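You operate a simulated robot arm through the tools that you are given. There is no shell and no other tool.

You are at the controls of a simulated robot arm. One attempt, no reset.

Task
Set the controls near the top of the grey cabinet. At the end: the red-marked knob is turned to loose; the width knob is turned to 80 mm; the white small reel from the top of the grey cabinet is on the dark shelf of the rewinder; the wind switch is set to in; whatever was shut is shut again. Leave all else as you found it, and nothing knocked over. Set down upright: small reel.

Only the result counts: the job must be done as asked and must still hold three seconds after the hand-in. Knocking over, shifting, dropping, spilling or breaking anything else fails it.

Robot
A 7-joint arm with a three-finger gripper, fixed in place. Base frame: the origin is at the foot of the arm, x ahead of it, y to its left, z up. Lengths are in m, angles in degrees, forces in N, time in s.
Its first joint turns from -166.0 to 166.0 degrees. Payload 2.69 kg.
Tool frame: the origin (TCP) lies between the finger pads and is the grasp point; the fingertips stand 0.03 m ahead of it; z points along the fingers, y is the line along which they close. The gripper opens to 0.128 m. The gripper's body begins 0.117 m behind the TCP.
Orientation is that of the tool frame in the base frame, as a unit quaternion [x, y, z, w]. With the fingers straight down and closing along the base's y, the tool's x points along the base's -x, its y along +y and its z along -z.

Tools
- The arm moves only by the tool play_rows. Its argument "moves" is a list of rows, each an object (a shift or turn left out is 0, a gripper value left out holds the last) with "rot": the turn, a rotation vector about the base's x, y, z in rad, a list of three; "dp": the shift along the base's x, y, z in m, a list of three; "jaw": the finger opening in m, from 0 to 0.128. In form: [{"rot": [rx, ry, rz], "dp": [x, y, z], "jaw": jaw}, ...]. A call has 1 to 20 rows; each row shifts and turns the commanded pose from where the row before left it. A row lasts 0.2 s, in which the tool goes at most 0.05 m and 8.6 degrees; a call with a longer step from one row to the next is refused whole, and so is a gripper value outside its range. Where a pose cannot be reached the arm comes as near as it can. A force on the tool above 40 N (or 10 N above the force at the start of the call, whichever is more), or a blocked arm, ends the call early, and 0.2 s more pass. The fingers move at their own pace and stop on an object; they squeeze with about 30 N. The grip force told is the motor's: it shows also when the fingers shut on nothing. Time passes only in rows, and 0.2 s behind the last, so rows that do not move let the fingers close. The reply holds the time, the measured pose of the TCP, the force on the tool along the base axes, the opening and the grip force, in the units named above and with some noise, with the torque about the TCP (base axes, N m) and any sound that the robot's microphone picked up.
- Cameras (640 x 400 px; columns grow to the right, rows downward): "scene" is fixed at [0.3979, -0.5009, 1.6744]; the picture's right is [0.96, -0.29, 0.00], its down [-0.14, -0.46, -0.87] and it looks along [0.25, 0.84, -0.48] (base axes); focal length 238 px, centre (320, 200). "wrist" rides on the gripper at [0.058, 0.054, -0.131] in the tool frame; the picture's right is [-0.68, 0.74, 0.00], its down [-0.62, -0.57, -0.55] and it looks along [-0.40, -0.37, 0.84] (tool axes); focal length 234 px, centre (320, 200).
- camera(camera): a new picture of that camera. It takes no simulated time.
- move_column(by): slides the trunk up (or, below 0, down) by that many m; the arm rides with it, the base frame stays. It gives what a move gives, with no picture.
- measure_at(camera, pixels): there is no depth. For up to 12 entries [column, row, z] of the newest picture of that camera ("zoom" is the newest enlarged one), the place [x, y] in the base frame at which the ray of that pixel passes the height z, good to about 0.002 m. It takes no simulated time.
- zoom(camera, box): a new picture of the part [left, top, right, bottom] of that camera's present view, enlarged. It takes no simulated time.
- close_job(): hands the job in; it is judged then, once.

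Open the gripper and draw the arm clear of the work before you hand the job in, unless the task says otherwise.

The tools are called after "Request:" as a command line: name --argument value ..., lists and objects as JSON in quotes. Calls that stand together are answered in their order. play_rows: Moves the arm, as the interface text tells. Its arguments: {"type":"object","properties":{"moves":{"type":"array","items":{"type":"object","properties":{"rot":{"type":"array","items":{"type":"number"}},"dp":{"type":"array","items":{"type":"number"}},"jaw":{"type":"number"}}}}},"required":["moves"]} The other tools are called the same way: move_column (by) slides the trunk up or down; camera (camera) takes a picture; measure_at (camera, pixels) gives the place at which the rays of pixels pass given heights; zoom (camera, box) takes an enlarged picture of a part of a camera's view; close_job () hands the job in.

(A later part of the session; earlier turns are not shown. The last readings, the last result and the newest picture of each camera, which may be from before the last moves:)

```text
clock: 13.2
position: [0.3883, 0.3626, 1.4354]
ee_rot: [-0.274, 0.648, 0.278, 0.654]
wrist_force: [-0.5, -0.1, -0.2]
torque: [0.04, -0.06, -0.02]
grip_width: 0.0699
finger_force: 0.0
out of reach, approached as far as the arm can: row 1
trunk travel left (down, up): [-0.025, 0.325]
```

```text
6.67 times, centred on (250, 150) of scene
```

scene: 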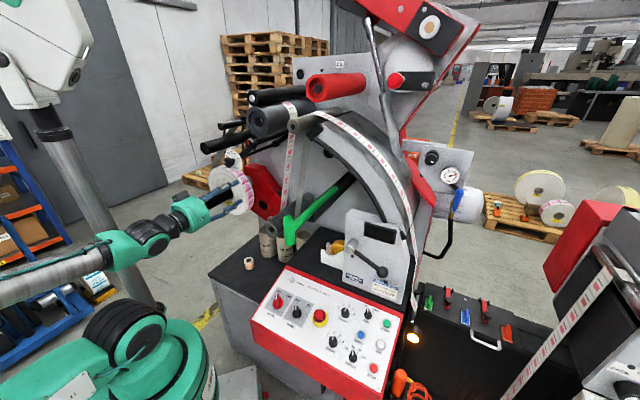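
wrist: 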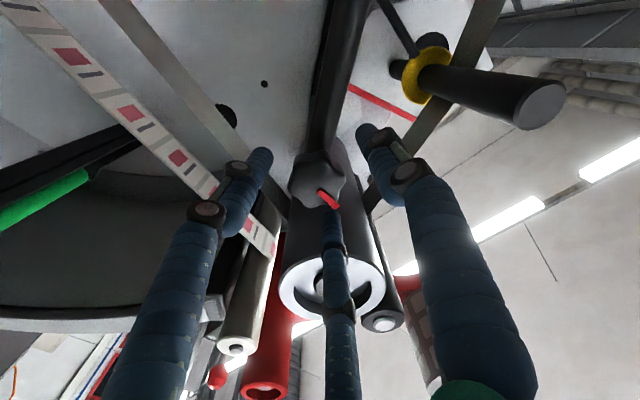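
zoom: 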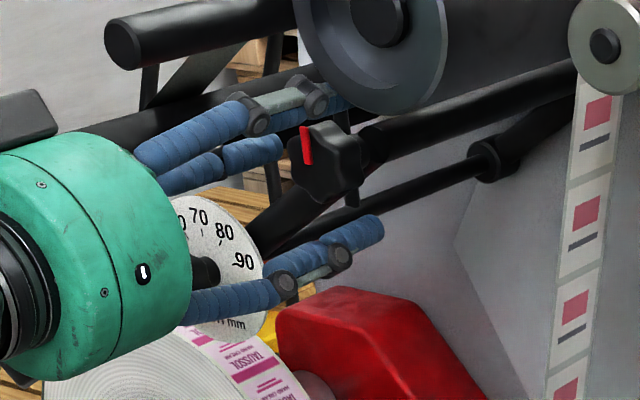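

The knob is between the fingers (knob center ≈(317,178), expected (319,184)). I'll lower 3 mm and close on it.

Request:
play_rows --moves '[{"dp": [0.0005, 0.0005, -0.003]}, {"jaw": 0.02}, {}, {}]'

Request:
zoom --camera "wrist" --box '[240, 100, 420, 260]'

Request:
zoom --camera "scene" --box '[210, 120, 290, 180]'

```text
clock: 14.2
position: [0.3893, 0.3626, 1.4352]
ee_rot: [-0.274, 0.647, 0.278, 0.655]
wrist_force: [10.6, -0.7, 18.0]
torque: [0.21, -0.37, -0.35]
grip_width: 0.0432
finger_force: 17.0
trunk travel left (down, up): [-0.025, 0.325]
```

```text
2.50 times, centred on (330, 180) of wrist
```

zoom: 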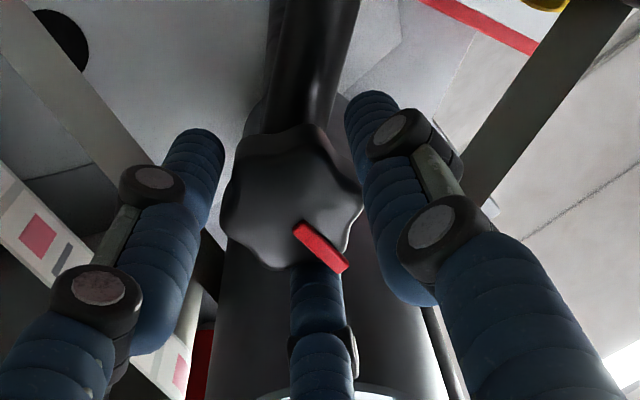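

```text
6.67 times, centred on (250, 150) of scene
```

zoom: 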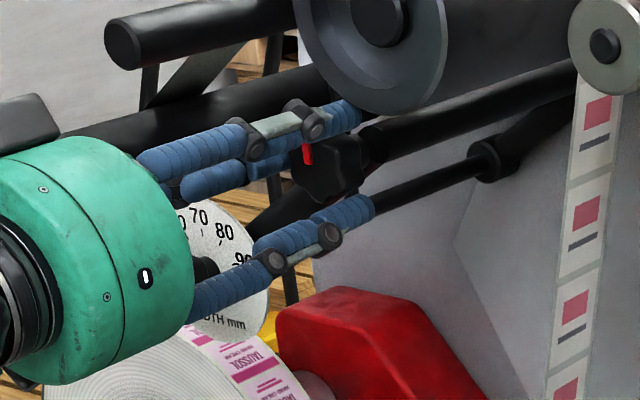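

Gripped at 0.0432 m. There's ~20 N side load from misalignment; I'll ease up/right slightly, then begin turning counter-clockwise (loosening) in small steps.

Request:
play_rows --moves '[{"dp": [0.001, 0.0, 0.002]}, {}]'

```text
clock: 14.8
position: [0.3907, 0.3628, 1.4345]
ee_rot: [-0.274, 0.648, 0.277, 0.655]
wrist_force: [-3.5, -12.1, 10.1]
torque: [0.2, -0.33, -0.23]
grip_width: 0.0425
finger_force: 16.6
trunk travel left (down, up): [-0.025, 0.325]
```

Now I'll turn counter-clockwise ~17° and look at the response.

Request:
play_rows --moves '[{"rot": [-0.0701, -0.0712, 0], "jaw": 0.0}, {"rot": [-0.0701, -0.0712, 0]}, {"rot": [-0.0701, -0.0712, 0]}, {}]'

Request:
zoom --camera "scene" --box '[210, 120, 290, 180]'

Request:
zoom --camera "wrist" --box '[240, 100, 420, 260]'

```text
clock: 15.8
position: [0.3915, 0.3637, 1.4337]
ee_rot: [-0.369, 0.6, 0.178, 0.688]
wrist_force: [13.1, -3.7, 16.8]
torque: [0.29, -0.3, -0.11]
grip_width: 0.0413
finger_force: 30.2
trunk travel left (down, up): [-0.025, 0.325]
```

```text
6.67 times, centred on (250, 150) of scene
```

zoom: 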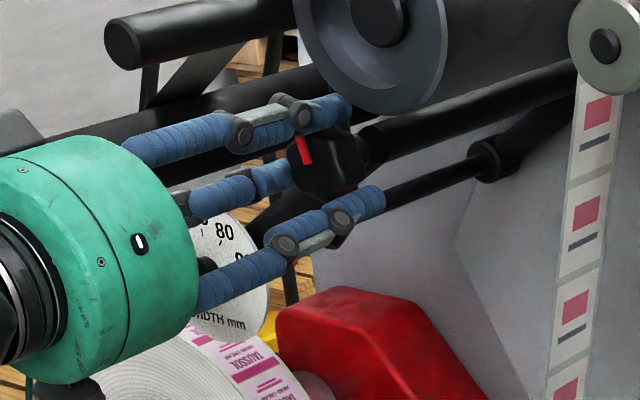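

```text
2.50 times, centred on (330, 180) of wrist
```

zoom: 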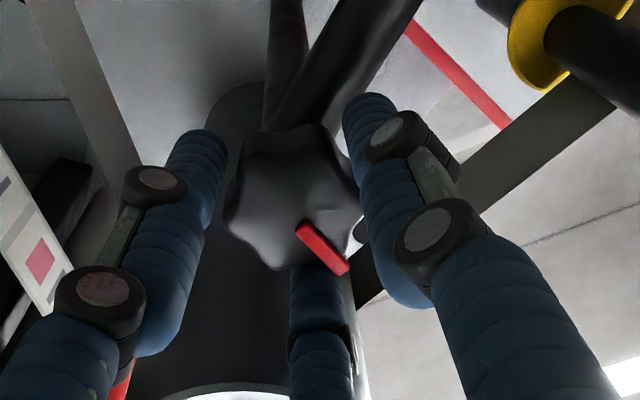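

The mark rotated with the hand. I'll keep turning counter-clockwise, monitoring torque and sounds.

Request:
play_rows --moves '[{"rot": [-0.0701, -0.0712, 0]}, {"rot": [-0.0701, -0.0712, 0]}, {"rot": [-0.0701, -0.0712, 0]}, {"rot": [-0.0701, -0.0712, 0]}, {}]'

Request:
zoom --camera "scene" --box '[210, 120, 290, 180]'

Request:
zoom --camera "wrist" --box '[240, 100, 420, 260]'

```text
clock: 16.9
position: [0.3919, 0.3635, 1.434]
ee_rot: [-0.484, 0.515, 0.039, 0.707]
wrist_force: [15.6, -5.9, 18.7]
torque: [0.4, -0.36, -0.53]
grip_width: 0.0414
finger_force: 30.3
trunk travel left (down, up): [-0.025, 0.325]
```

```text
6.67 times, centred on (250, 150) of scene
```

zoom: 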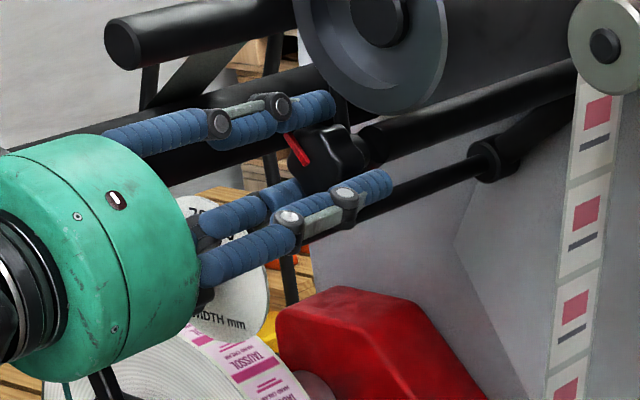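

```text
2.50 times, centred on (330, 180) of wrist
```

zoom: 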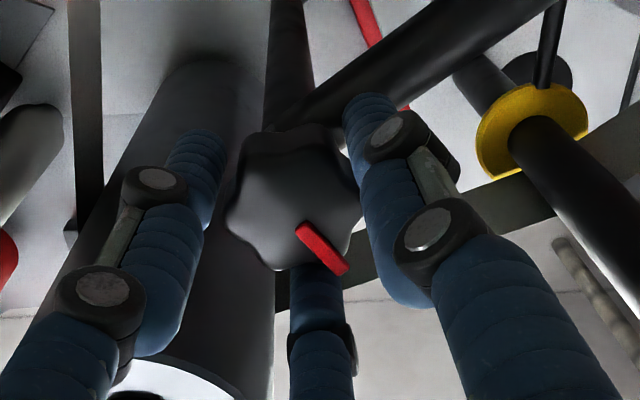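

No notable resistance yet at ~40°. Continuing counter-clockwise.

Request:
play_rows --moves '[{"rot": [-0.0701, -0.0712, 0]}, {"rot": [-0.0701, -0.0712, 0]}, {"rot": [-0.0701, -0.0712, 0]}, {"rot": [-0.0701, -0.0712, 0]}, {}]'

Request:
zoom --camera "scene" --box '[210, 120, 290, 180]'

```text
clock: 18.1
position: [0.3912, 0.3631, 1.4351]
ee_rot: [-0.577, 0.41, -0.104, 0.699]
wrist_force: [9.0, -11.7, 14.1]
torque: [0.27, -0.29, -0.47]
grip_width: 0.0417
finger_force: 29.7
trunk travel left (down, up): [-0.025, 0.325]
```

```text
6.67 times, centred on (250, 150) of scene
```

zoom: 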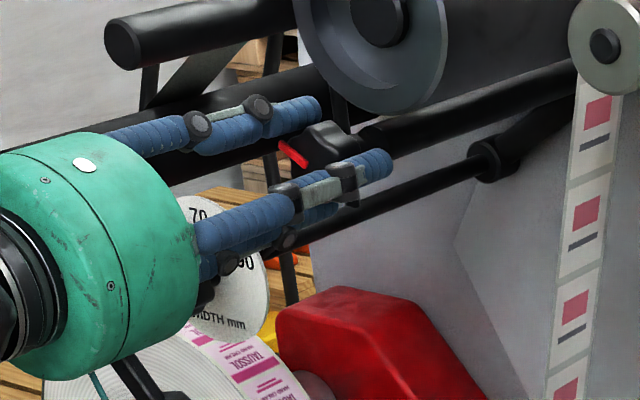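

At ~63°, still free. I'll continue another ~29°.

Request:
play_rows --moves '[{"rot": [-0.0701, -0.0712, 0]}, {"rot": [-0.0701, -0.0712, 0]}, {"rot": [-0.0701, -0.0712, 0]}, {"rot": [-0.0701, -0.0712, 0]}, {"rot": [-0.0701, -0.0712, 0]}, {}]'

Request:
zoom --camera "scene" --box '[210, 120, 290, 180]'

Request:
zoom --camera "wrist" --box '[240, 100, 420, 260]'

```text
clock: 19.6
position: [0.3915, 0.3636, 1.4359]
ee_rot: [0.662, -0.256, 0.273, -0.649]
wrist_force: [16.2, -6.6, 21.7]
torque: [0.66, -0.2, -0.37]
grip_width: 0.04
finger_force: 44.8
trunk travel left (down, up): [-0.025, 0.325]
```

```text
6.67 times, centred on (250, 150) of scene
```

zoom: 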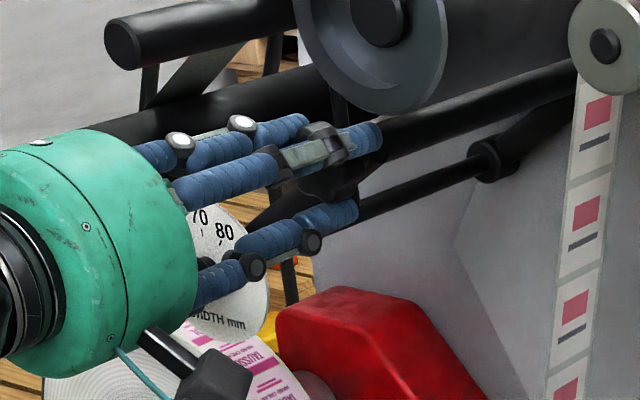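

```text
2.50 times, centred on (330, 180) of wrist
```

zoom: 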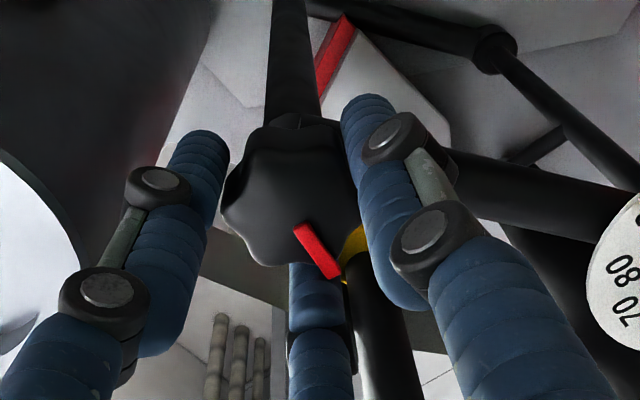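

Torque about the axis rose to ~0.3 Nm and the knob lags the hand ~10°, suggesting a stop near 80–90°. I'll turn slightly more to confirm.

Request:
play_rows --moves '[{"rot": [-0.0561, -0.057, 0]}, {"rot": [-0.0561, -0.057, 0]}, {}]'

Request:
zoom --camera "wrist" --box '[240, 100, 420, 260]'

Request:
zoom --camera "scene" --box '[230, 130, 270, 160]'

```text
clock: 20.4
position: [0.3902, 0.362, 1.4354]
ee_rot: [0.679, -0.204, 0.324, -0.626]
wrist_force: [16.5, -10.7, 29.2]
torque: [1.05, 0.0, -0.71]
grip_width: 0.0401
finger_force: 44.8
trunk travel left (down, up): [-0.025, 0.325]
```

```text
2.50 times, centred on (330, 180) of wrist
```

zoom: 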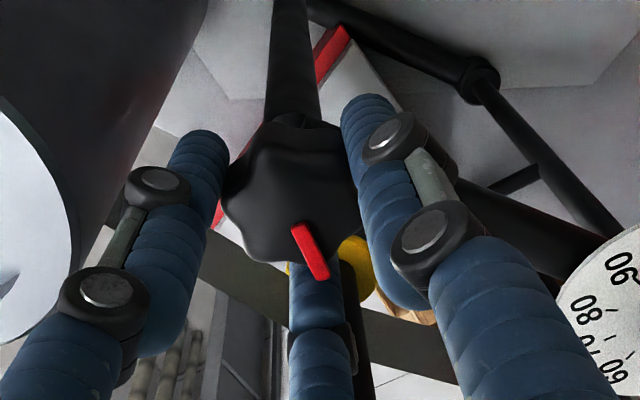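

```text
13.33 times, centred on (250, 145) of scene
```

zoom: 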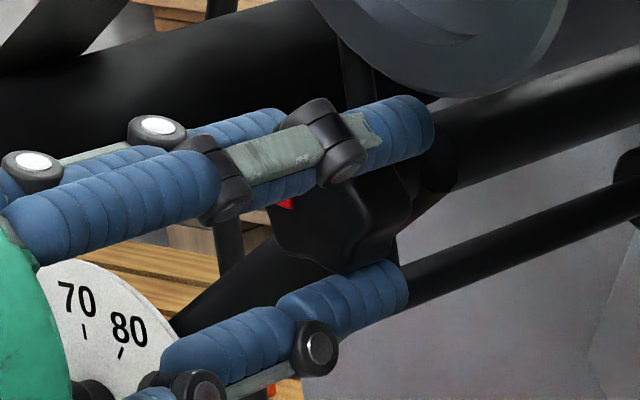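

The knob lags further with torque rising to ~0.74 Nm: it's at its counter-clockwise stop (loose). I'll open and back off.

Request:
play_rows --moves '[{"jaw": 0.07}, {}, {"dp": [-0.0175, -0.0178, 0]}, {"dp": [-0.0175, -0.0178, 0]}, {"dp": [-0.0175, -0.0178, 0]}, {}]'

Request:
camera --camera "wrist"

Request:
zoom --camera "scene" --box '[210, 120, 290, 180]'

```text
clock: 21.8
position: [0.3368, 0.3109, 1.433]
ee_rot: [0.681, -0.203, 0.325, -0.625]
wrist_force: [-0.6, -0.2, 0.0]
torque: [-0.02, 0.01, -0.01]
grip_width: 0.0702
finger_force: 0.0
trunk travel left (down, up): [-0.025, 0.325]
```

```text
taken
```

wrist: 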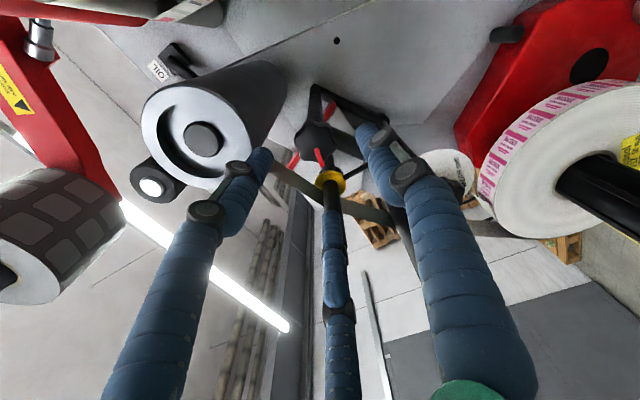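

```text
6.67 times, centred on (250, 150) of scene
```

zoom: 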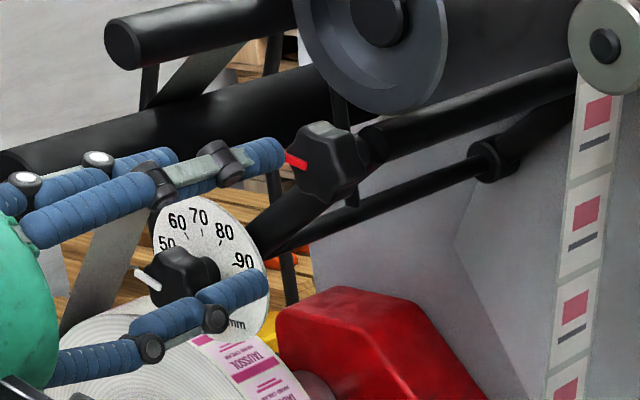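

The red mark now points left (9 o'clock). Let me check the red knob and width dial from the wrist view closely.

Request:
zoom --camera "wrist" --box '[270, 80, 370, 200]'

Request:
zoom --camera "wrist" --box '[380, 100, 520, 260]'

Request:
zoom --camera "scene" --box '[220, 140, 260, 172]'

```text
3.33 times, centred on (320, 140) of wrist
```

zoom: 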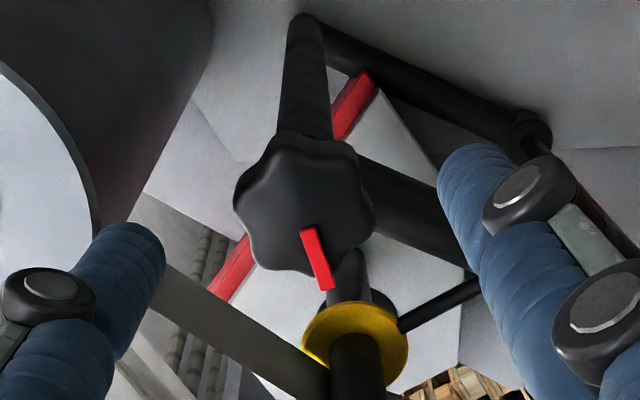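

```text
2.50 times, centred on (450, 180) of wrist
```

zoom: 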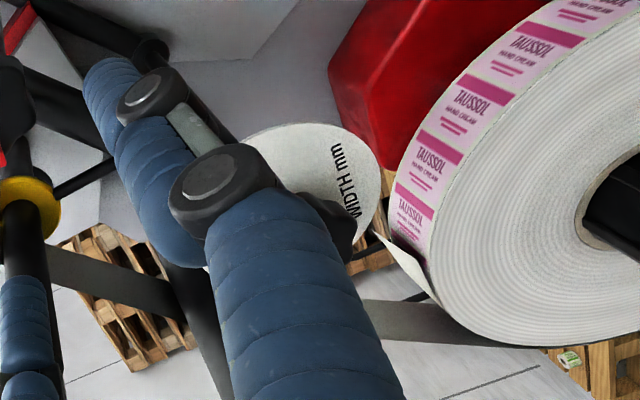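

```text
12.50 times, centred on (240, 156) of scene
```

zoom: 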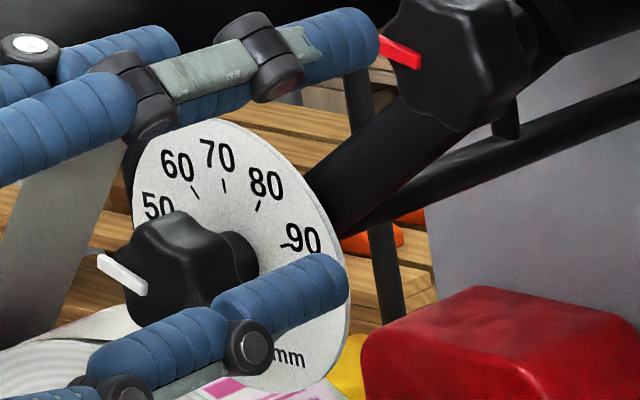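

Next: the width knob. I'll retreat a bit more, look at the geometry around it (the black rollers above it) before approaching.

Request:
zoom --camera "scene" --box '[170, 100, 290, 200]'

Request:
measure_at --camera "scene" --pixels '[[205, 147, 1.38], [205, 147, 1.4], [205, 147, 1.42], [205, 147, 1.44], [233, 159.5, 1.32], [233, 159.5, 1.34], [233, 159.5, 1.36]]'

```text
4.00 times, centred on (230, 150) of scene
```

zoom: 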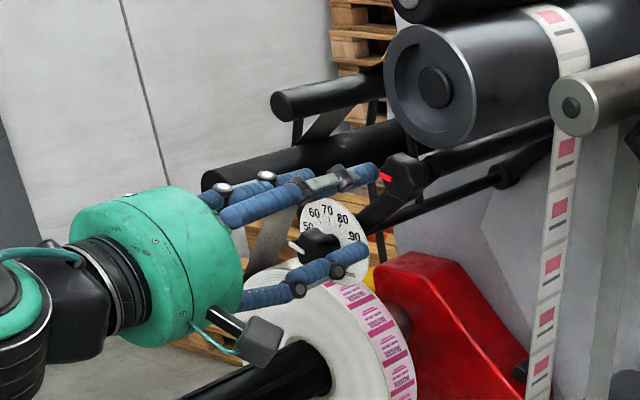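

```text
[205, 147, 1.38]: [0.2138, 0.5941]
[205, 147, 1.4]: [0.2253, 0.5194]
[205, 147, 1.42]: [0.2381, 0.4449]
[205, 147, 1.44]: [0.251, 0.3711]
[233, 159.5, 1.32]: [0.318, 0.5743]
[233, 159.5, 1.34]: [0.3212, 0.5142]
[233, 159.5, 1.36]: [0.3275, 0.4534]
```

Red knob done. The width knob face is ≈(0.3075,0.466,1.344). I'll shift the hand in front of it, rolling 28° clockwise so the fingers will meet the knob's valleys.

Request:
play_rows --moves '[{"dp": [-0.0245, 0.0213, -0.0223], "rot": [0.0859, 0.0872, 0]}, {"dp": [-0.0245, 0.0213, -0.0223], "rot": [0.0859, 0.0872, 0]}, {"dp": [-0.0245, 0.0213, -0.0223], "rot": [0.0859, 0.0872, 0]}, {"dp": [-0.0247, 0.0214, -0.0221], "rot": [0.0859, 0.0872, 0]}, {}]'

Request:
camera --camera "wrist"

Request:
camera --camera "scene"

```text
clock: 22.9
position: [0.2392, 0.3962, 1.3433]
ee_rot: [-0.61, 0.361, -0.163, 0.687]
wrist_force: [0.2, 1.1, 0.4]
torque: [0.0, -0.02, -0.02]
grip_width: 0.07
finger_force: 0.0
trunk travel left (down, up): [-0.025, 0.325]
```

```text
taken
```

wrist: 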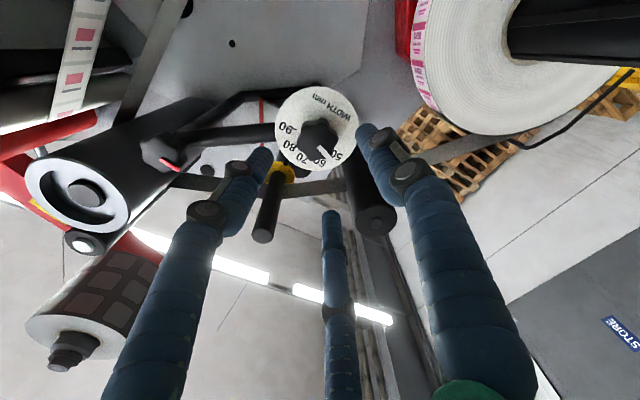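

```text
taken
```

scene: 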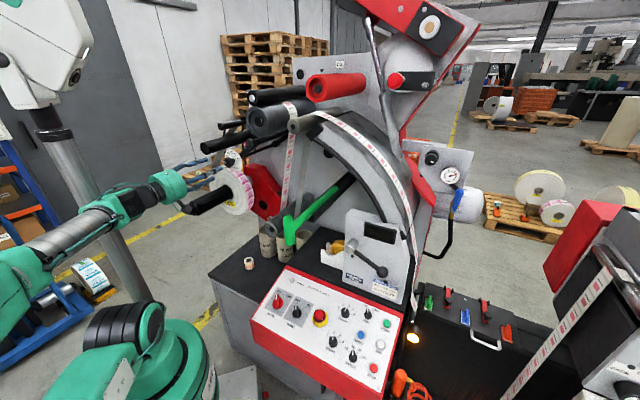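

Great view of the dial now at wrist (316,130). I'll zoom on it.

Request:
zoom --camera "wrist" --box '[265, 80, 365, 180]'

```text
4.00 times, centred on (315, 130) of wrist
```

zoom: 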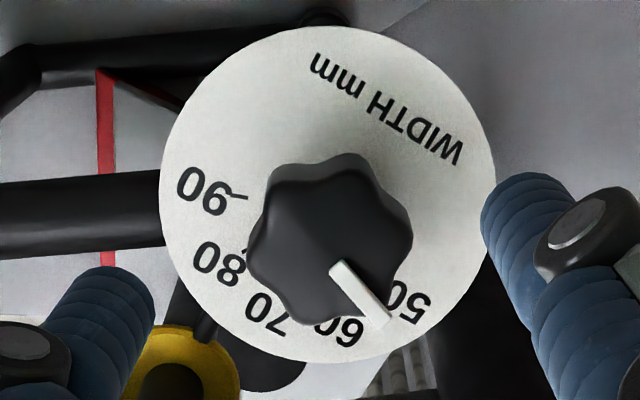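

The knob face is centered almost on the tool axis (317,142 vs expected 319.5,141). Fingers line up with valleys. Advancing ~9 cm.

Request:
play_rows --moves '[{"dp": [0.0016, -0.0015, 0.0013]}, {"dp": [0.0126, 0.0128, 0]}, {"dp": [0.0126, 0.0128, 0]}, {"dp": [0.0126, 0.0128, 0]}, {"dp": [0.0126, 0.0128, 0]}, {"dp": [0.0126, 0.0128, 0]}, {}]'

Request:
zoom --camera "wrist" --box '[220, 80, 420, 280]'

Request:
zoom --camera "scene" --box '[190, 120, 290, 200]'

```text
clock: 24.6
position: [0.304, 0.4569, 1.3461]
ee_rot: [-0.611, 0.361, -0.162, 0.686]
wrist_force: [0.0, 0.5, 0.2]
torque: [-0.01, -0.03, -0.03]
grip_width: 0.0698
finger_force: 0.1
trunk travel left (down, up): [-0.025, 0.325]
```

```text
2.00 times, centred on (320, 180) of wrist
```

zoom: 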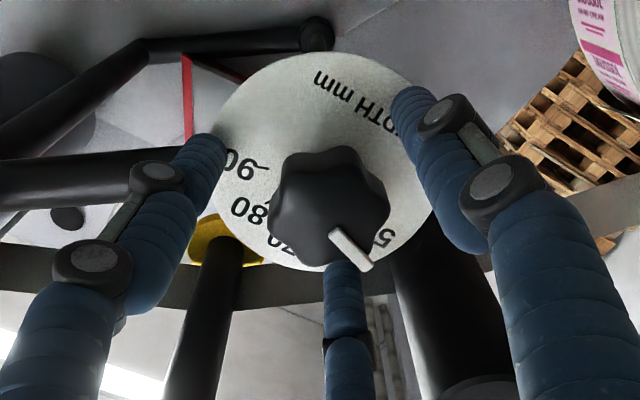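

```text
5.00 times, centred on (240, 160) of scene
```

zoom: 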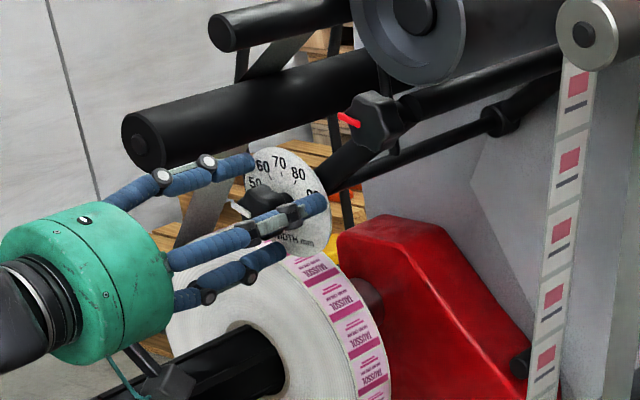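

Knob center ≈(325,183) vs expected (319,185): shift ~3 mm in image-right, then close.

Request:
play_rows --moves '[{"dp": [-0.0019, 0.0018, -0.0017]}, {"jaw": 0.02}, {}, {}]'

Request:
zoom --camera "wrist" --box '[240, 100, 420, 260]'

```text
clock: 25.6
position: [0.3031, 0.4593, 1.3446]
ee_rot: [-0.609, 0.361, -0.163, 0.687]
wrist_force: [5.1, -5.9, -1.4]
torque: [0.21, -0.12, -0.62]
grip_width: 0.0409
finger_force: 44.7
trunk travel left (down, up): [-0.025, 0.325]
```

```text
2.50 times, centred on (330, 180) of wrist
```

zoom: 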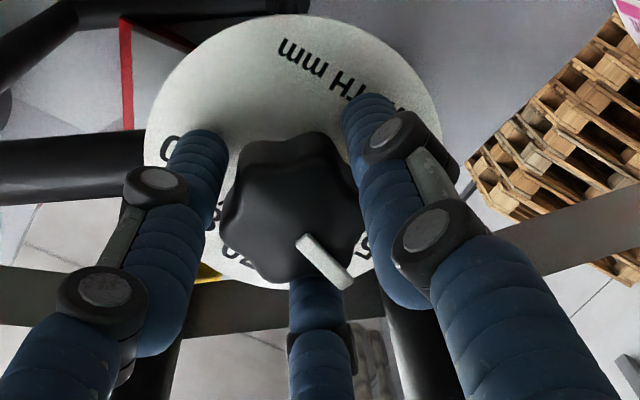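

Gripped the width knob (0.041 m). The dial labels are ~32° apart, so 50→80 is ~96° clockwise. Turning the first ~46° and checking.

Request:
play_rows --moves '[{"rot": [0.0701, 0.0712, 0], "jaw": 0.0}, {"rot": [0.0701, 0.0712, 0]}, {"rot": [0.0701, 0.0712, 0]}, {"rot": [0.0701, 0.0712, 0]}, {"rot": [0.0701, 0.0712, 0]}, {"rot": [0.0701, 0.0712, 0]}, {"rot": [0.0701, 0.0712, 0]}, {"rot": [0.0701, 0.0712, 0]}, {}]'

Request:
zoom --camera "wrist" --box '[240, 100, 420, 260]'

Request:
zoom --camera "scene" --box '[200, 130, 280, 190]'

```text
clock: 27.6
position: [0.3029, 0.4587, 1.3446]
ee_rot: [-0.419, 0.567, 0.119, 0.699]
wrist_force: [3.1, -19.9, -5.4]
torque: [-0.1, 0.07, -0.42]
grip_width: 0.0407
finger_force: 44.5
trunk travel left (down, up): [-0.025, 0.325]
```

```text
2.50 times, centred on (330, 180) of wrist
```

zoom: 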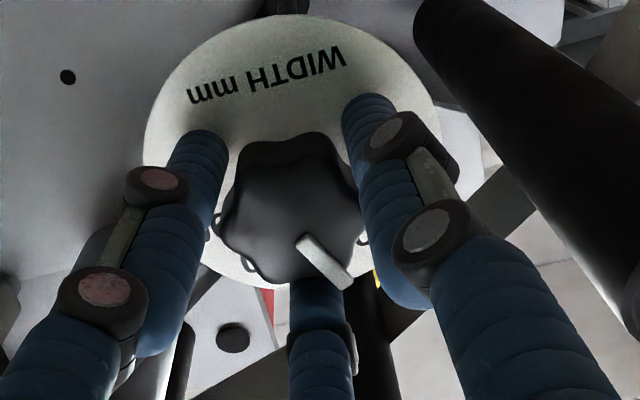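

```text
6.67 times, centred on (240, 160) of scene
```

zoom: 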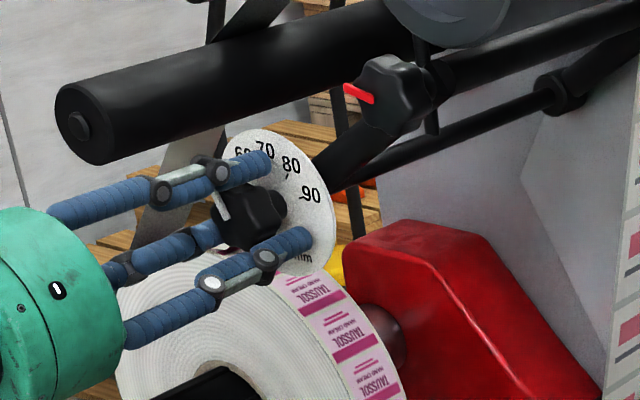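

Turning well. Another ~46°, then check.

Request:
play_rows --moves '[{"rot": [0.0701, 0.0712, 0]}, {"rot": [0.0701, 0.0712, 0]}, {"rot": [0.0701, 0.0712, 0]}, {"rot": [0.0701, 0.0712, 0]}, {"rot": [0.0701, 0.0712, 0]}, {"rot": [0.0701, 0.0712, 0]}, {"rot": [0.0701, 0.0712, 0]}, {"rot": [0.0701, 0.0712, 0]}, {}]'

Request:
zoom --camera "wrist" --box '[240, 100, 420, 260]'

Request:
zoom --camera "scene" --box '[215, 140, 255, 172]'

```text
clock: 29.6
position: [0.3037, 0.4591, 1.3454]
ee_rot: [-0.161, 0.684, 0.38, 0.602]
wrist_force: [-1.4, -25.4, -5.6]
torque: [-0.28, 0.28, -0.49]
grip_width: 0.0404
finger_force: 45.1
trunk travel left (down, up): [-0.025, 0.325]
```

```text
2.50 times, centred on (330, 180) of wrist
```

zoom: 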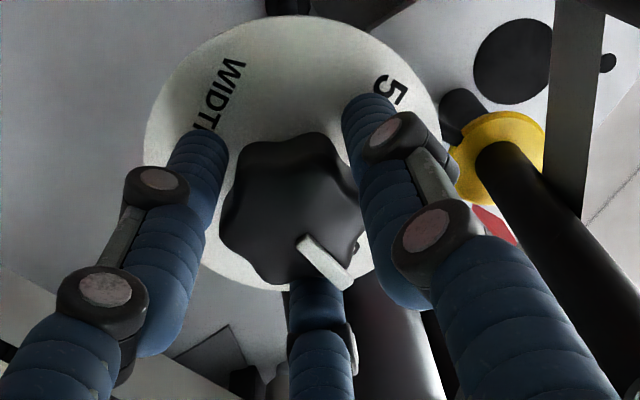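

```text
12.50 times, centred on (235, 156) of scene
```

zoom: 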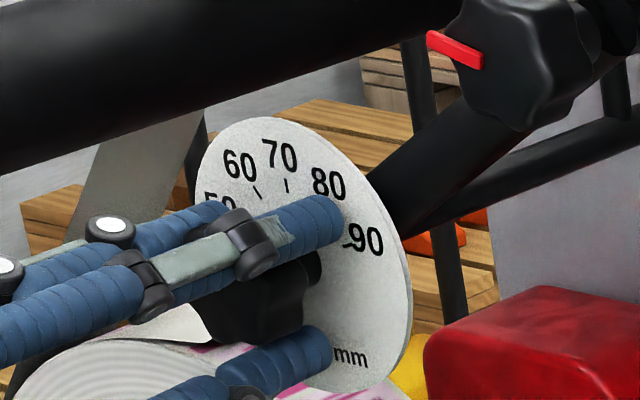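

Hand and knob turned ~92°. I'll release, back off 9 cm and look squarely at the dial to judge the pointer versus the 80 mark.

Request:
play_rows --moves '[{"jaw": 0.07}, {}, {"dp": [-0.0175, -0.0178, 0]}, {"dp": [-0.0175, -0.0178, 0]}, {"dp": [-0.0175, -0.0178, 0]}, {"dp": [-0.0105, -0.0107, 0]}, {}]'

Request:
zoom --camera "wrist" --box '[265, 80, 365, 180]'

Request:
zoom --camera "scene" --box '[215, 140, 255, 172]'

```text
clock: 31.1
position: [0.2404, 0.3965, 1.3441]
ee_rot: [-0.163, 0.684, 0.38, 0.602]
wrist_force: [0.2, -0.5, -0.2]
torque: [0.03, 0.01, 0.02]
grip_width: 0.0702
finger_force: 0.0
trunk travel left (down, up): [-0.025, 0.325]
```

```text
4.00 times, centred on (315, 130) of wrist
```

zoom: 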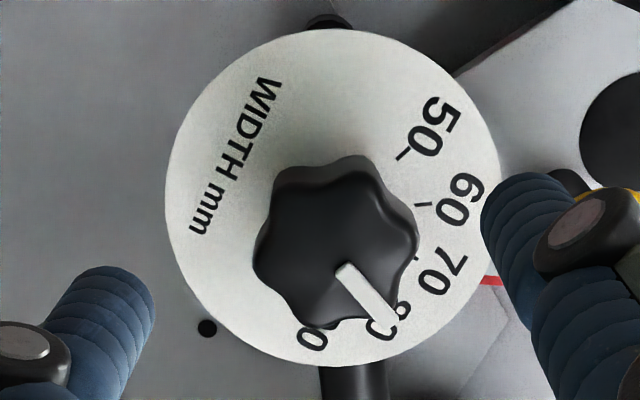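

```text
12.50 times, centred on (235, 156) of scene
```

zoom: 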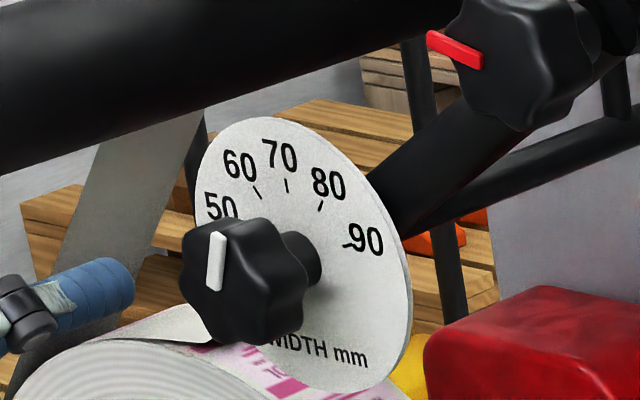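

The pointer sits between 70 and 80, close to 80. I'll zoom tighter to measure the angle.

Request:
zoom --camera "wrist" --box '[270, 85, 365, 175]'

Request:
zoom --camera "scene" --box '[222, 145, 246, 170]'

```text
4.44 times, centred on (318, 130) of wrist
```

zoom: 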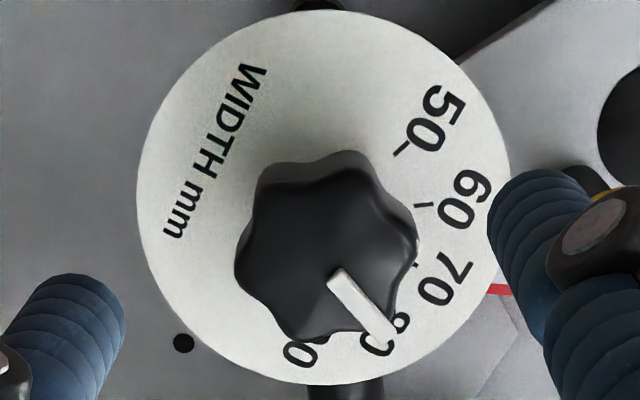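

```text
16.00 times, centred on (234, 158) of scene
```

zoom: 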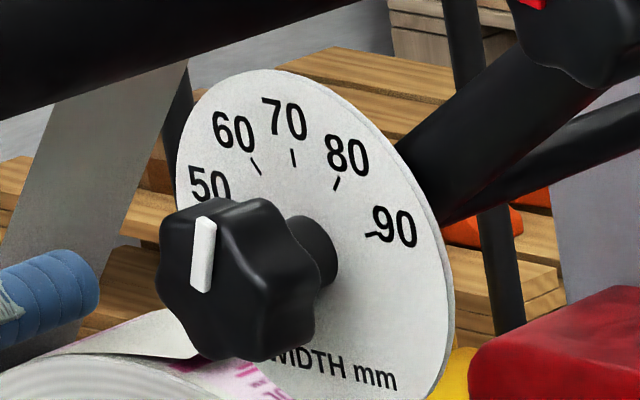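

Tick angles (wrist): 50 at −31°, 60 at 3°, 70 at 36° → 80 at ≈70°; pointer is ≈50°, so it needs ~18° more clockwise. Advancing again to regrasp.

Request:
play_rows --moves '[{"dp": [0.0126, 0.0128, 0]}, {"dp": [0.0126, 0.0128, 0]}, {"dp": [0.0126, 0.0128, 0]}, {"dp": [0.0126, 0.0128, 0]}, {"dp": [0.0126, 0.0128, 0.0]}, {}, {"jaw": 0.02}, {}, {"jaw": 0.0}]'

Request:
zoom --camera "wrist" --box '[240, 100, 420, 260]'

```text
clock: 33.1
position: [0.3036, 0.4602, 1.3446]
ee_rot: [-0.161, 0.684, 0.38, 0.602]
wrist_force: [13.1, -0.1, 11.6]
torque: [-0.01, 0.05, -0.82]
grip_width: 0.0407
finger_force: 45.2
trunk travel left (down, up): [-0.025, 0.325]
```

```text
2.50 times, centred on (330, 180) of wrist
```

zoom: 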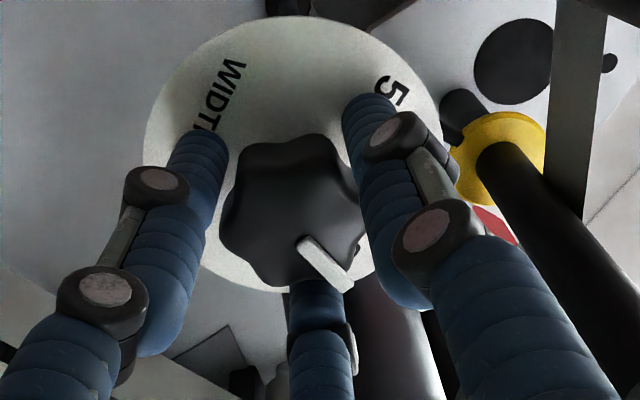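

Regripped. Turning ~19.5° more clockwise, then release and back off to verify.

Request:
play_rows --moves '[{"rot": [0.0596, 0.0605, 0]}, {"rot": [0.0596, 0.0605, 0]}, {"rot": [0.0596, 0.0605, 0]}, {"rot": [0.0596, 0.0605, 0]}, {}, {"jaw": 0.07}, {}, {"dp": [-0.0175, -0.0178, 0]}, {"dp": [-0.0175, -0.0178, 0]}, {"dp": [-0.0175, -0.0178, 0]}, {"dp": [-0.0105, -0.0107, 0]}, {}]'

Request:
zoom --camera "wrist" --box '[270, 85, 365, 175]'

Request:
zoom --camera "scene" --box '[222, 145, 246, 170]'

```text
clock: 35.8
position: [0.2391, 0.3945, 1.3447]
ee_rot: [-0.043, 0.701, 0.476, 0.529]
wrist_force: [0.0, -0.1, 1.2]
torque: [-0.04, 0.01, -0.03]
grip_width: 0.0699
finger_force: 0.1
trunk travel left (down, up): [-0.025, 0.325]
```

```text
4.44 times, centred on (318, 130) of wrist
```

zoom: 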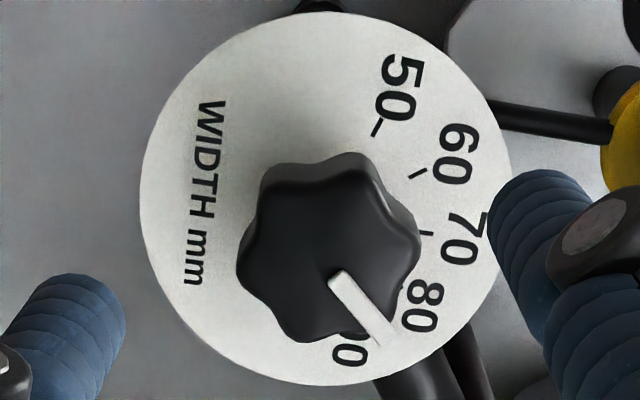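

```text
16.00 times, centred on (234, 158) of scene
```

zoom: 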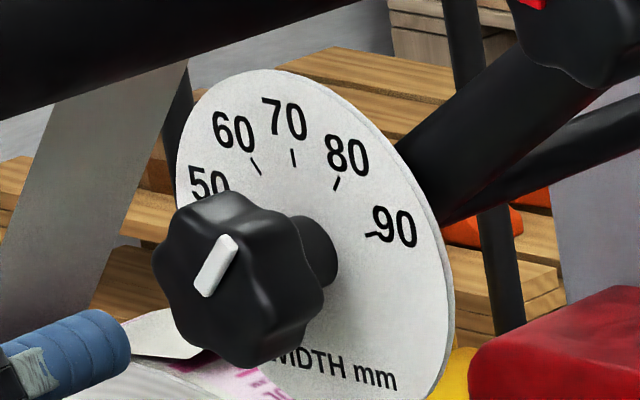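

Calibrated estimates from both views put the pointer near 80–82. To judge it directly I'll shift the camera onto the knob's axis so the pointer overlays the ticks without parallax.

Request:
play_rows --moves '[{"dp": [0.0279, -0.0275, 0.0059]}, {"dp": [0.0278, -0.0275, 0.0059]}, {}]'

Request:
zoom --camera "wrist" --box '[260, 0, 380, 100]'

```text
clock: 36.5
position: [0.2933, 0.3388, 1.3557]
ee_rot: [-0.043, 0.701, 0.475, 0.53]
wrist_force: [-0.6, 0.3, 0.8]
torque: [0.0, 0.01, -0.05]
grip_width: 0.0701
finger_force: 0.1
trunk travel left (down, up): [-0.025, 0.325]
```

```text
4.00 times, centred on (320, 50) of wrist
```

zoom: 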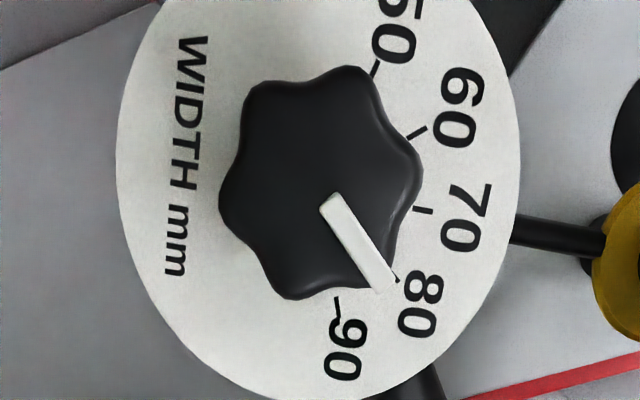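

Axial view: ticks at 35° spacing, 80 at ≈177°, pointer ≈184° → it reads about 82. I'll regrasp and turn back counter-clockwise ~8°.

Request:
play_rows --moves '[{"dp": [-0.0271, 0.0279, -0.0055]}, {"dp": [-0.0271, 0.0278, -0.0055]}, {"dp": [0.0127, 0.0129, 0]}, {"dp": [0.0127, 0.0129, 0]}, {"dp": [0.0127, 0.0129, 0]}, {"dp": [0.0127, 0.0129, 0]}, {"dp": [0.0127, 0.0129, 0]}, {}, {"jaw": 0.02}, {}, {"jaw": 0.0}, {}]'

Request:
zoom --camera "wrist" --box '[240, 100, 420, 260]'

```text
clock: 39.1
position: [0.3042, 0.4617, 1.3443]
ee_rot: [-0.043, 0.702, 0.474, 0.529]
wrist_force: [3.0, 0.8, -6.4]
torque: [-0.12, 0.12, -0.1]
grip_width: 0.0401
finger_force: 44.8
trunk travel left (down, up): [-0.025, 0.325]
```

```text
2.50 times, centred on (330, 180) of wrist
```

zoom: 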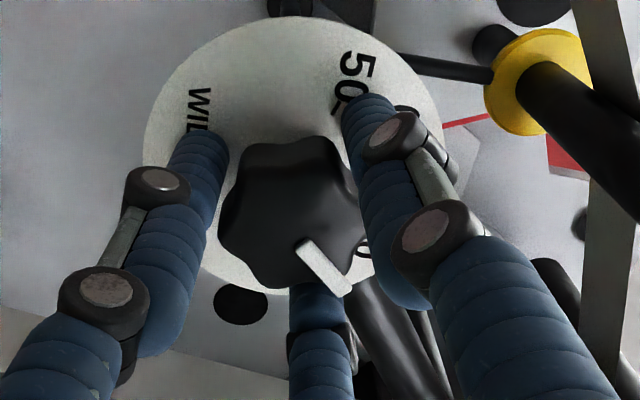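

Gripped again; turning counter-clockwise 8°, then release, retreat, and shift to the axial viewpoint.

Request:
play_rows --moves '[{"rot": [-0.0491, -0.0498, 0]}, {"rot": [-0.0491, -0.0498, 0]}, {}, {"jaw": 0.07}, {}, {"dp": [-0.0175, -0.0178, 0]}, {"dp": [-0.0175, -0.0178, 0]}, {"dp": [-0.0175, -0.0178, 0]}, {"dp": [-0.0105, -0.0107, 0]}, {"dp": [0.0279, -0.0275, 0.0049]}, {"dp": [0.0278, -0.0275, 0.0049]}, {}]'

Request:
zoom --camera "wrist" --box '[260, 0, 380, 100]'

Request:
zoom --camera "scene" --box '[222, 145, 246, 170]'

```text
clock: 41.8
position: [0.2983, 0.3409, 1.354]
ee_rot: [-0.093, 0.697, 0.436, 0.562]
wrist_force: [-0.4, 0.0, 0.0]
torque: [-0.02, 0.02, -0.01]
grip_width: 0.0701
finger_force: 0.1
trunk travel left (down, up): [-0.025, 0.325]
```

```text
4.00 times, centred on (320, 50) of wrist
```

zoom: 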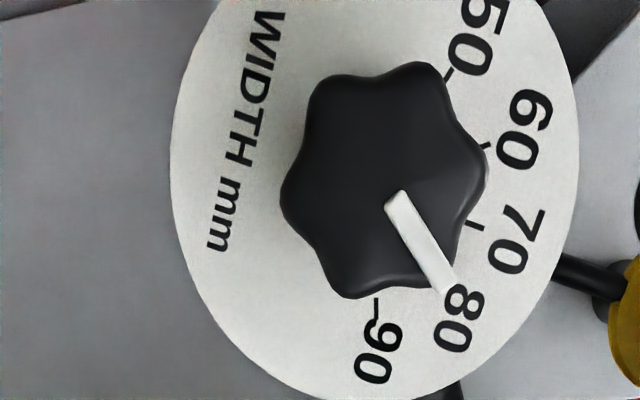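

```text
16.00 times, centred on (234, 158) of scene
```

zoom: 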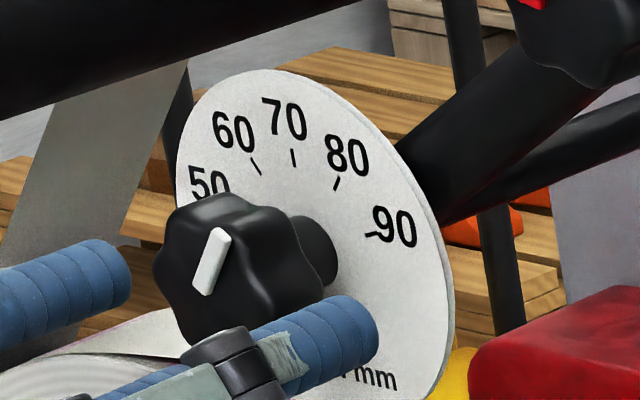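

The pointer direction (185.8°) now matches the 80 tick (≈185.8°): width is at 80. Next I'll retreat, roll and tilt the hand to look at the control panel and the cabinet top.

Request:
play_rows --moves '[{"dp": [-0.012, -0.02, 0], "rot": [-0.1, -0.102, 0]}, {"dp": [-0.012, -0.02, 0], "rot": [-0.1, -0.102, 0]}, {"dp": [-0.012, -0.02, 0], "rot": [-0.1, -0.102, 0]}, {"dp": [-0.012, -0.02, 0], "rot": [-0.1, -0.102, 0]}, {"dp": [-0.012, -0.02, 0], "rot": [-0.1, -0.102, 0]}, {"rot": [-0.1, -0.102, 0]}, {"rot": [-0.1, -0.102, 0]}, {"rot": [-0.1, -0.102, 0]}, {"rot": [-0.1, -0.102, 0]}, {}]'

Request:
camera --camera "wrist"

```text
clock: 44.0
position: [0.2359, 0.241, 1.355]
ee_rot: [-0.497, 0.501, 0.018, 0.708]
wrist_force: [0.1, 0.7, -0.6]
torque: [-0.01, 0.01, -0.03]
grip_width: 0.0698
finger_force: 0.1
trunk travel left (down, up): [-0.025, 0.325]
```

```text
taken
```

wrist: 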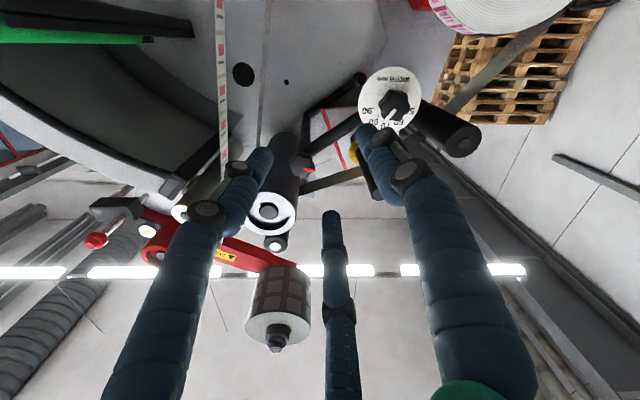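

Now tilting the hand down ~60° to view the panel and cabinet top.

Request:
play_rows --moves '[{"rot": [-0.0933, 0.092, 0]}, {"rot": [-0.0933, 0.092, 0]}, {"rot": [-0.0933, 0.092, 0]}, {"rot": [-0.0933, 0.092, 0]}, {"rot": [-0.0933, 0.092, 0]}, {"rot": [-0.0933, 0.092, 0]}, {"rot": [-0.0933, 0.092, 0]}, {"rot": [-0.0933, 0.092, 0]}, {}]'

Request:
camera --camera "wrist"

Request:
camera --camera "scene"

```text
clock: 46.0
position: [0.2374, 0.2431, 1.3538]
ee_rot: [-0.676, 0.69, 0.012, 0.259]
wrist_force: [0.8, -1.1, -0.1]
torque: [-0.01, 0.02, 0.0]
grip_width: 0.0699
finger_force: 0.0
trunk travel left (down, up): [-0.025, 0.325]
```

```text
taken
```

wrist: 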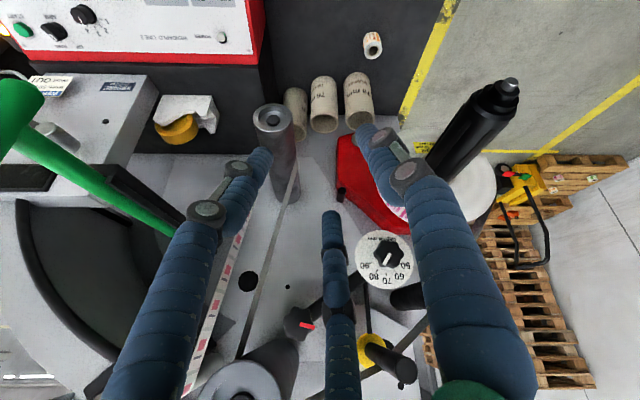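

```text
taken
```

scene: 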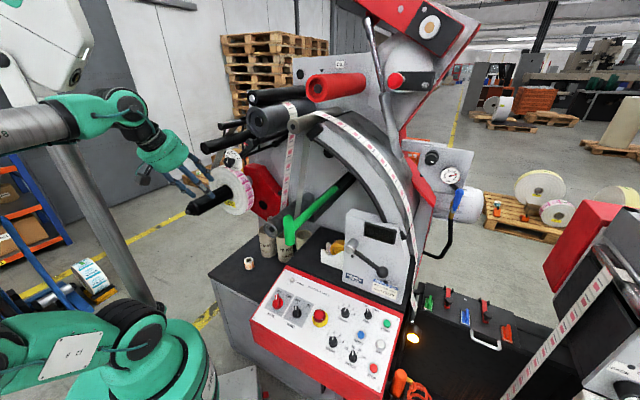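

This view shows the small reel at (372,44), cores at (325,100), raised dark shelf left of x≈275 with tape dispenser at (185,120). I'll zoom for detail and triangulate.

Request:
zoom --camera "wrist" --box '[330, 10, 420, 80]'

Request:
zoom --camera "wrist" --box '[130, 40, 310, 180]'

Request:
zoom --camera "scene" --box '[235, 250, 265, 280]'

Request:
zoom --camera "scene" --box '[280, 225, 350, 280]'

```text
5.71 times, centred on (375, 45) of wrist
```

zoom: 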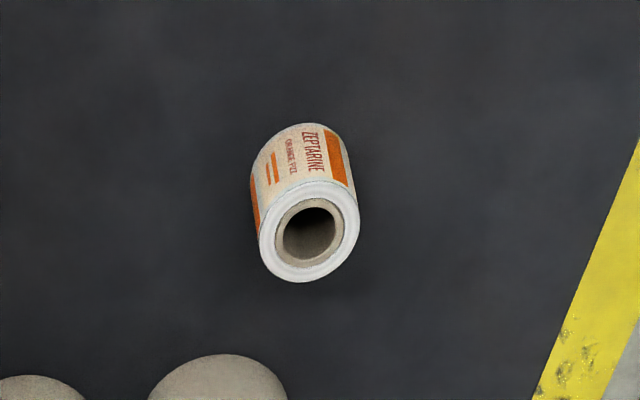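

```text
2.86 times, centred on (220, 110) of wrist
```

zoom: 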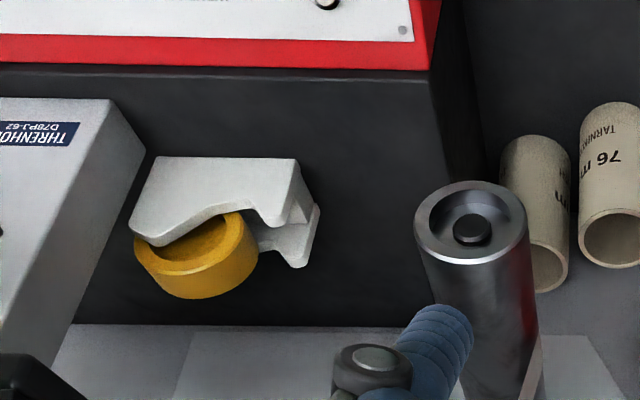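

```text
13.33 times, centred on (250, 265) of scene
```

zoom: 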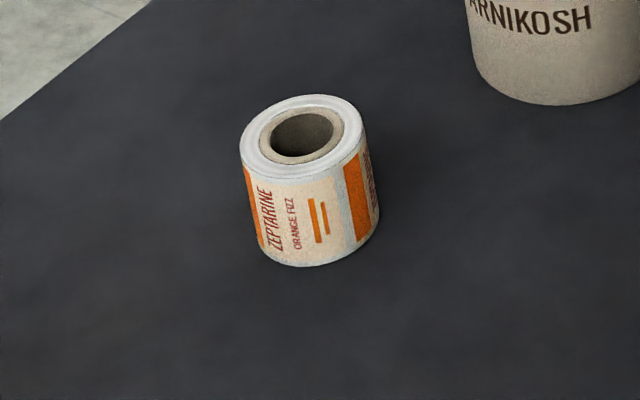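

```text
7.27 times, centred on (315, 252) of scene
```

zoom: 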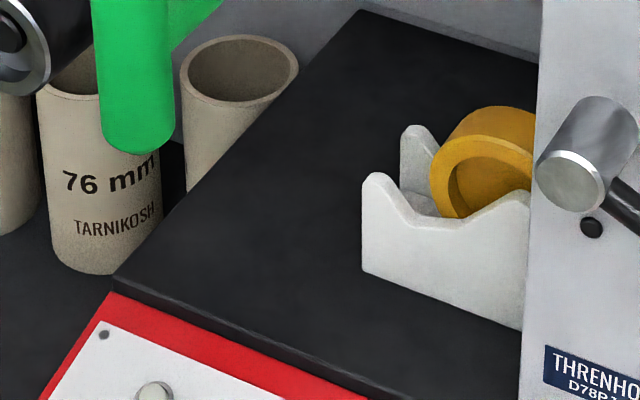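

I'll get rays for the reel top, shelf corner, dispenser corner, and pipe end from both cameras.

Request:
measure_at --camera "wrist" --pixels '[[373.1, 50.8, 0.75], [373.1, 50.8, 0.85], [258.5, 68, 0.85], [258.5, 68, 0.95], [212.3, 95.3, 0.85], [212.3, 95.3, 0.95], [273, 118, 1.0], [273, 118, 1.15]]'

Request:
measure_at --camera "scene" --pixels '[[248.65, 260.3, 0.75], [248.65, 260.3, 0.85], [287.1, 262.7, 0.85], [287.1, 262.7, 0.95], [321.6, 261.6, 0.85], [321.6, 261.6, 0.95], [320.8, 226.1, 0.9], [342.8, 269.6, 0.9], [250, 266.7, 0.7], [250, 266.7, 0.8]]'

```text
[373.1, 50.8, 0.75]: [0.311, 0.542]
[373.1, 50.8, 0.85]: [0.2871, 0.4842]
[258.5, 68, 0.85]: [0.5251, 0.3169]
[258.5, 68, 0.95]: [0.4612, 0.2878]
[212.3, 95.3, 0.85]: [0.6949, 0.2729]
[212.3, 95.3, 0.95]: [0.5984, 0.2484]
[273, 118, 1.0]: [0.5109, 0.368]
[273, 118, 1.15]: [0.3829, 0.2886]
```

```text
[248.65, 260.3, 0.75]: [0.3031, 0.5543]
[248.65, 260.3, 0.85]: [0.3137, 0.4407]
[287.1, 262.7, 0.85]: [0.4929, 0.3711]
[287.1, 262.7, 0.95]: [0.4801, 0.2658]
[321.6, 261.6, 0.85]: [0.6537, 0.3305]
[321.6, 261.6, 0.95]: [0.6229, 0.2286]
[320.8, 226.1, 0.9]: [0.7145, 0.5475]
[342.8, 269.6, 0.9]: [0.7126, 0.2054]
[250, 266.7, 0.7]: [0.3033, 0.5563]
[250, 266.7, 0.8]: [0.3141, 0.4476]
```

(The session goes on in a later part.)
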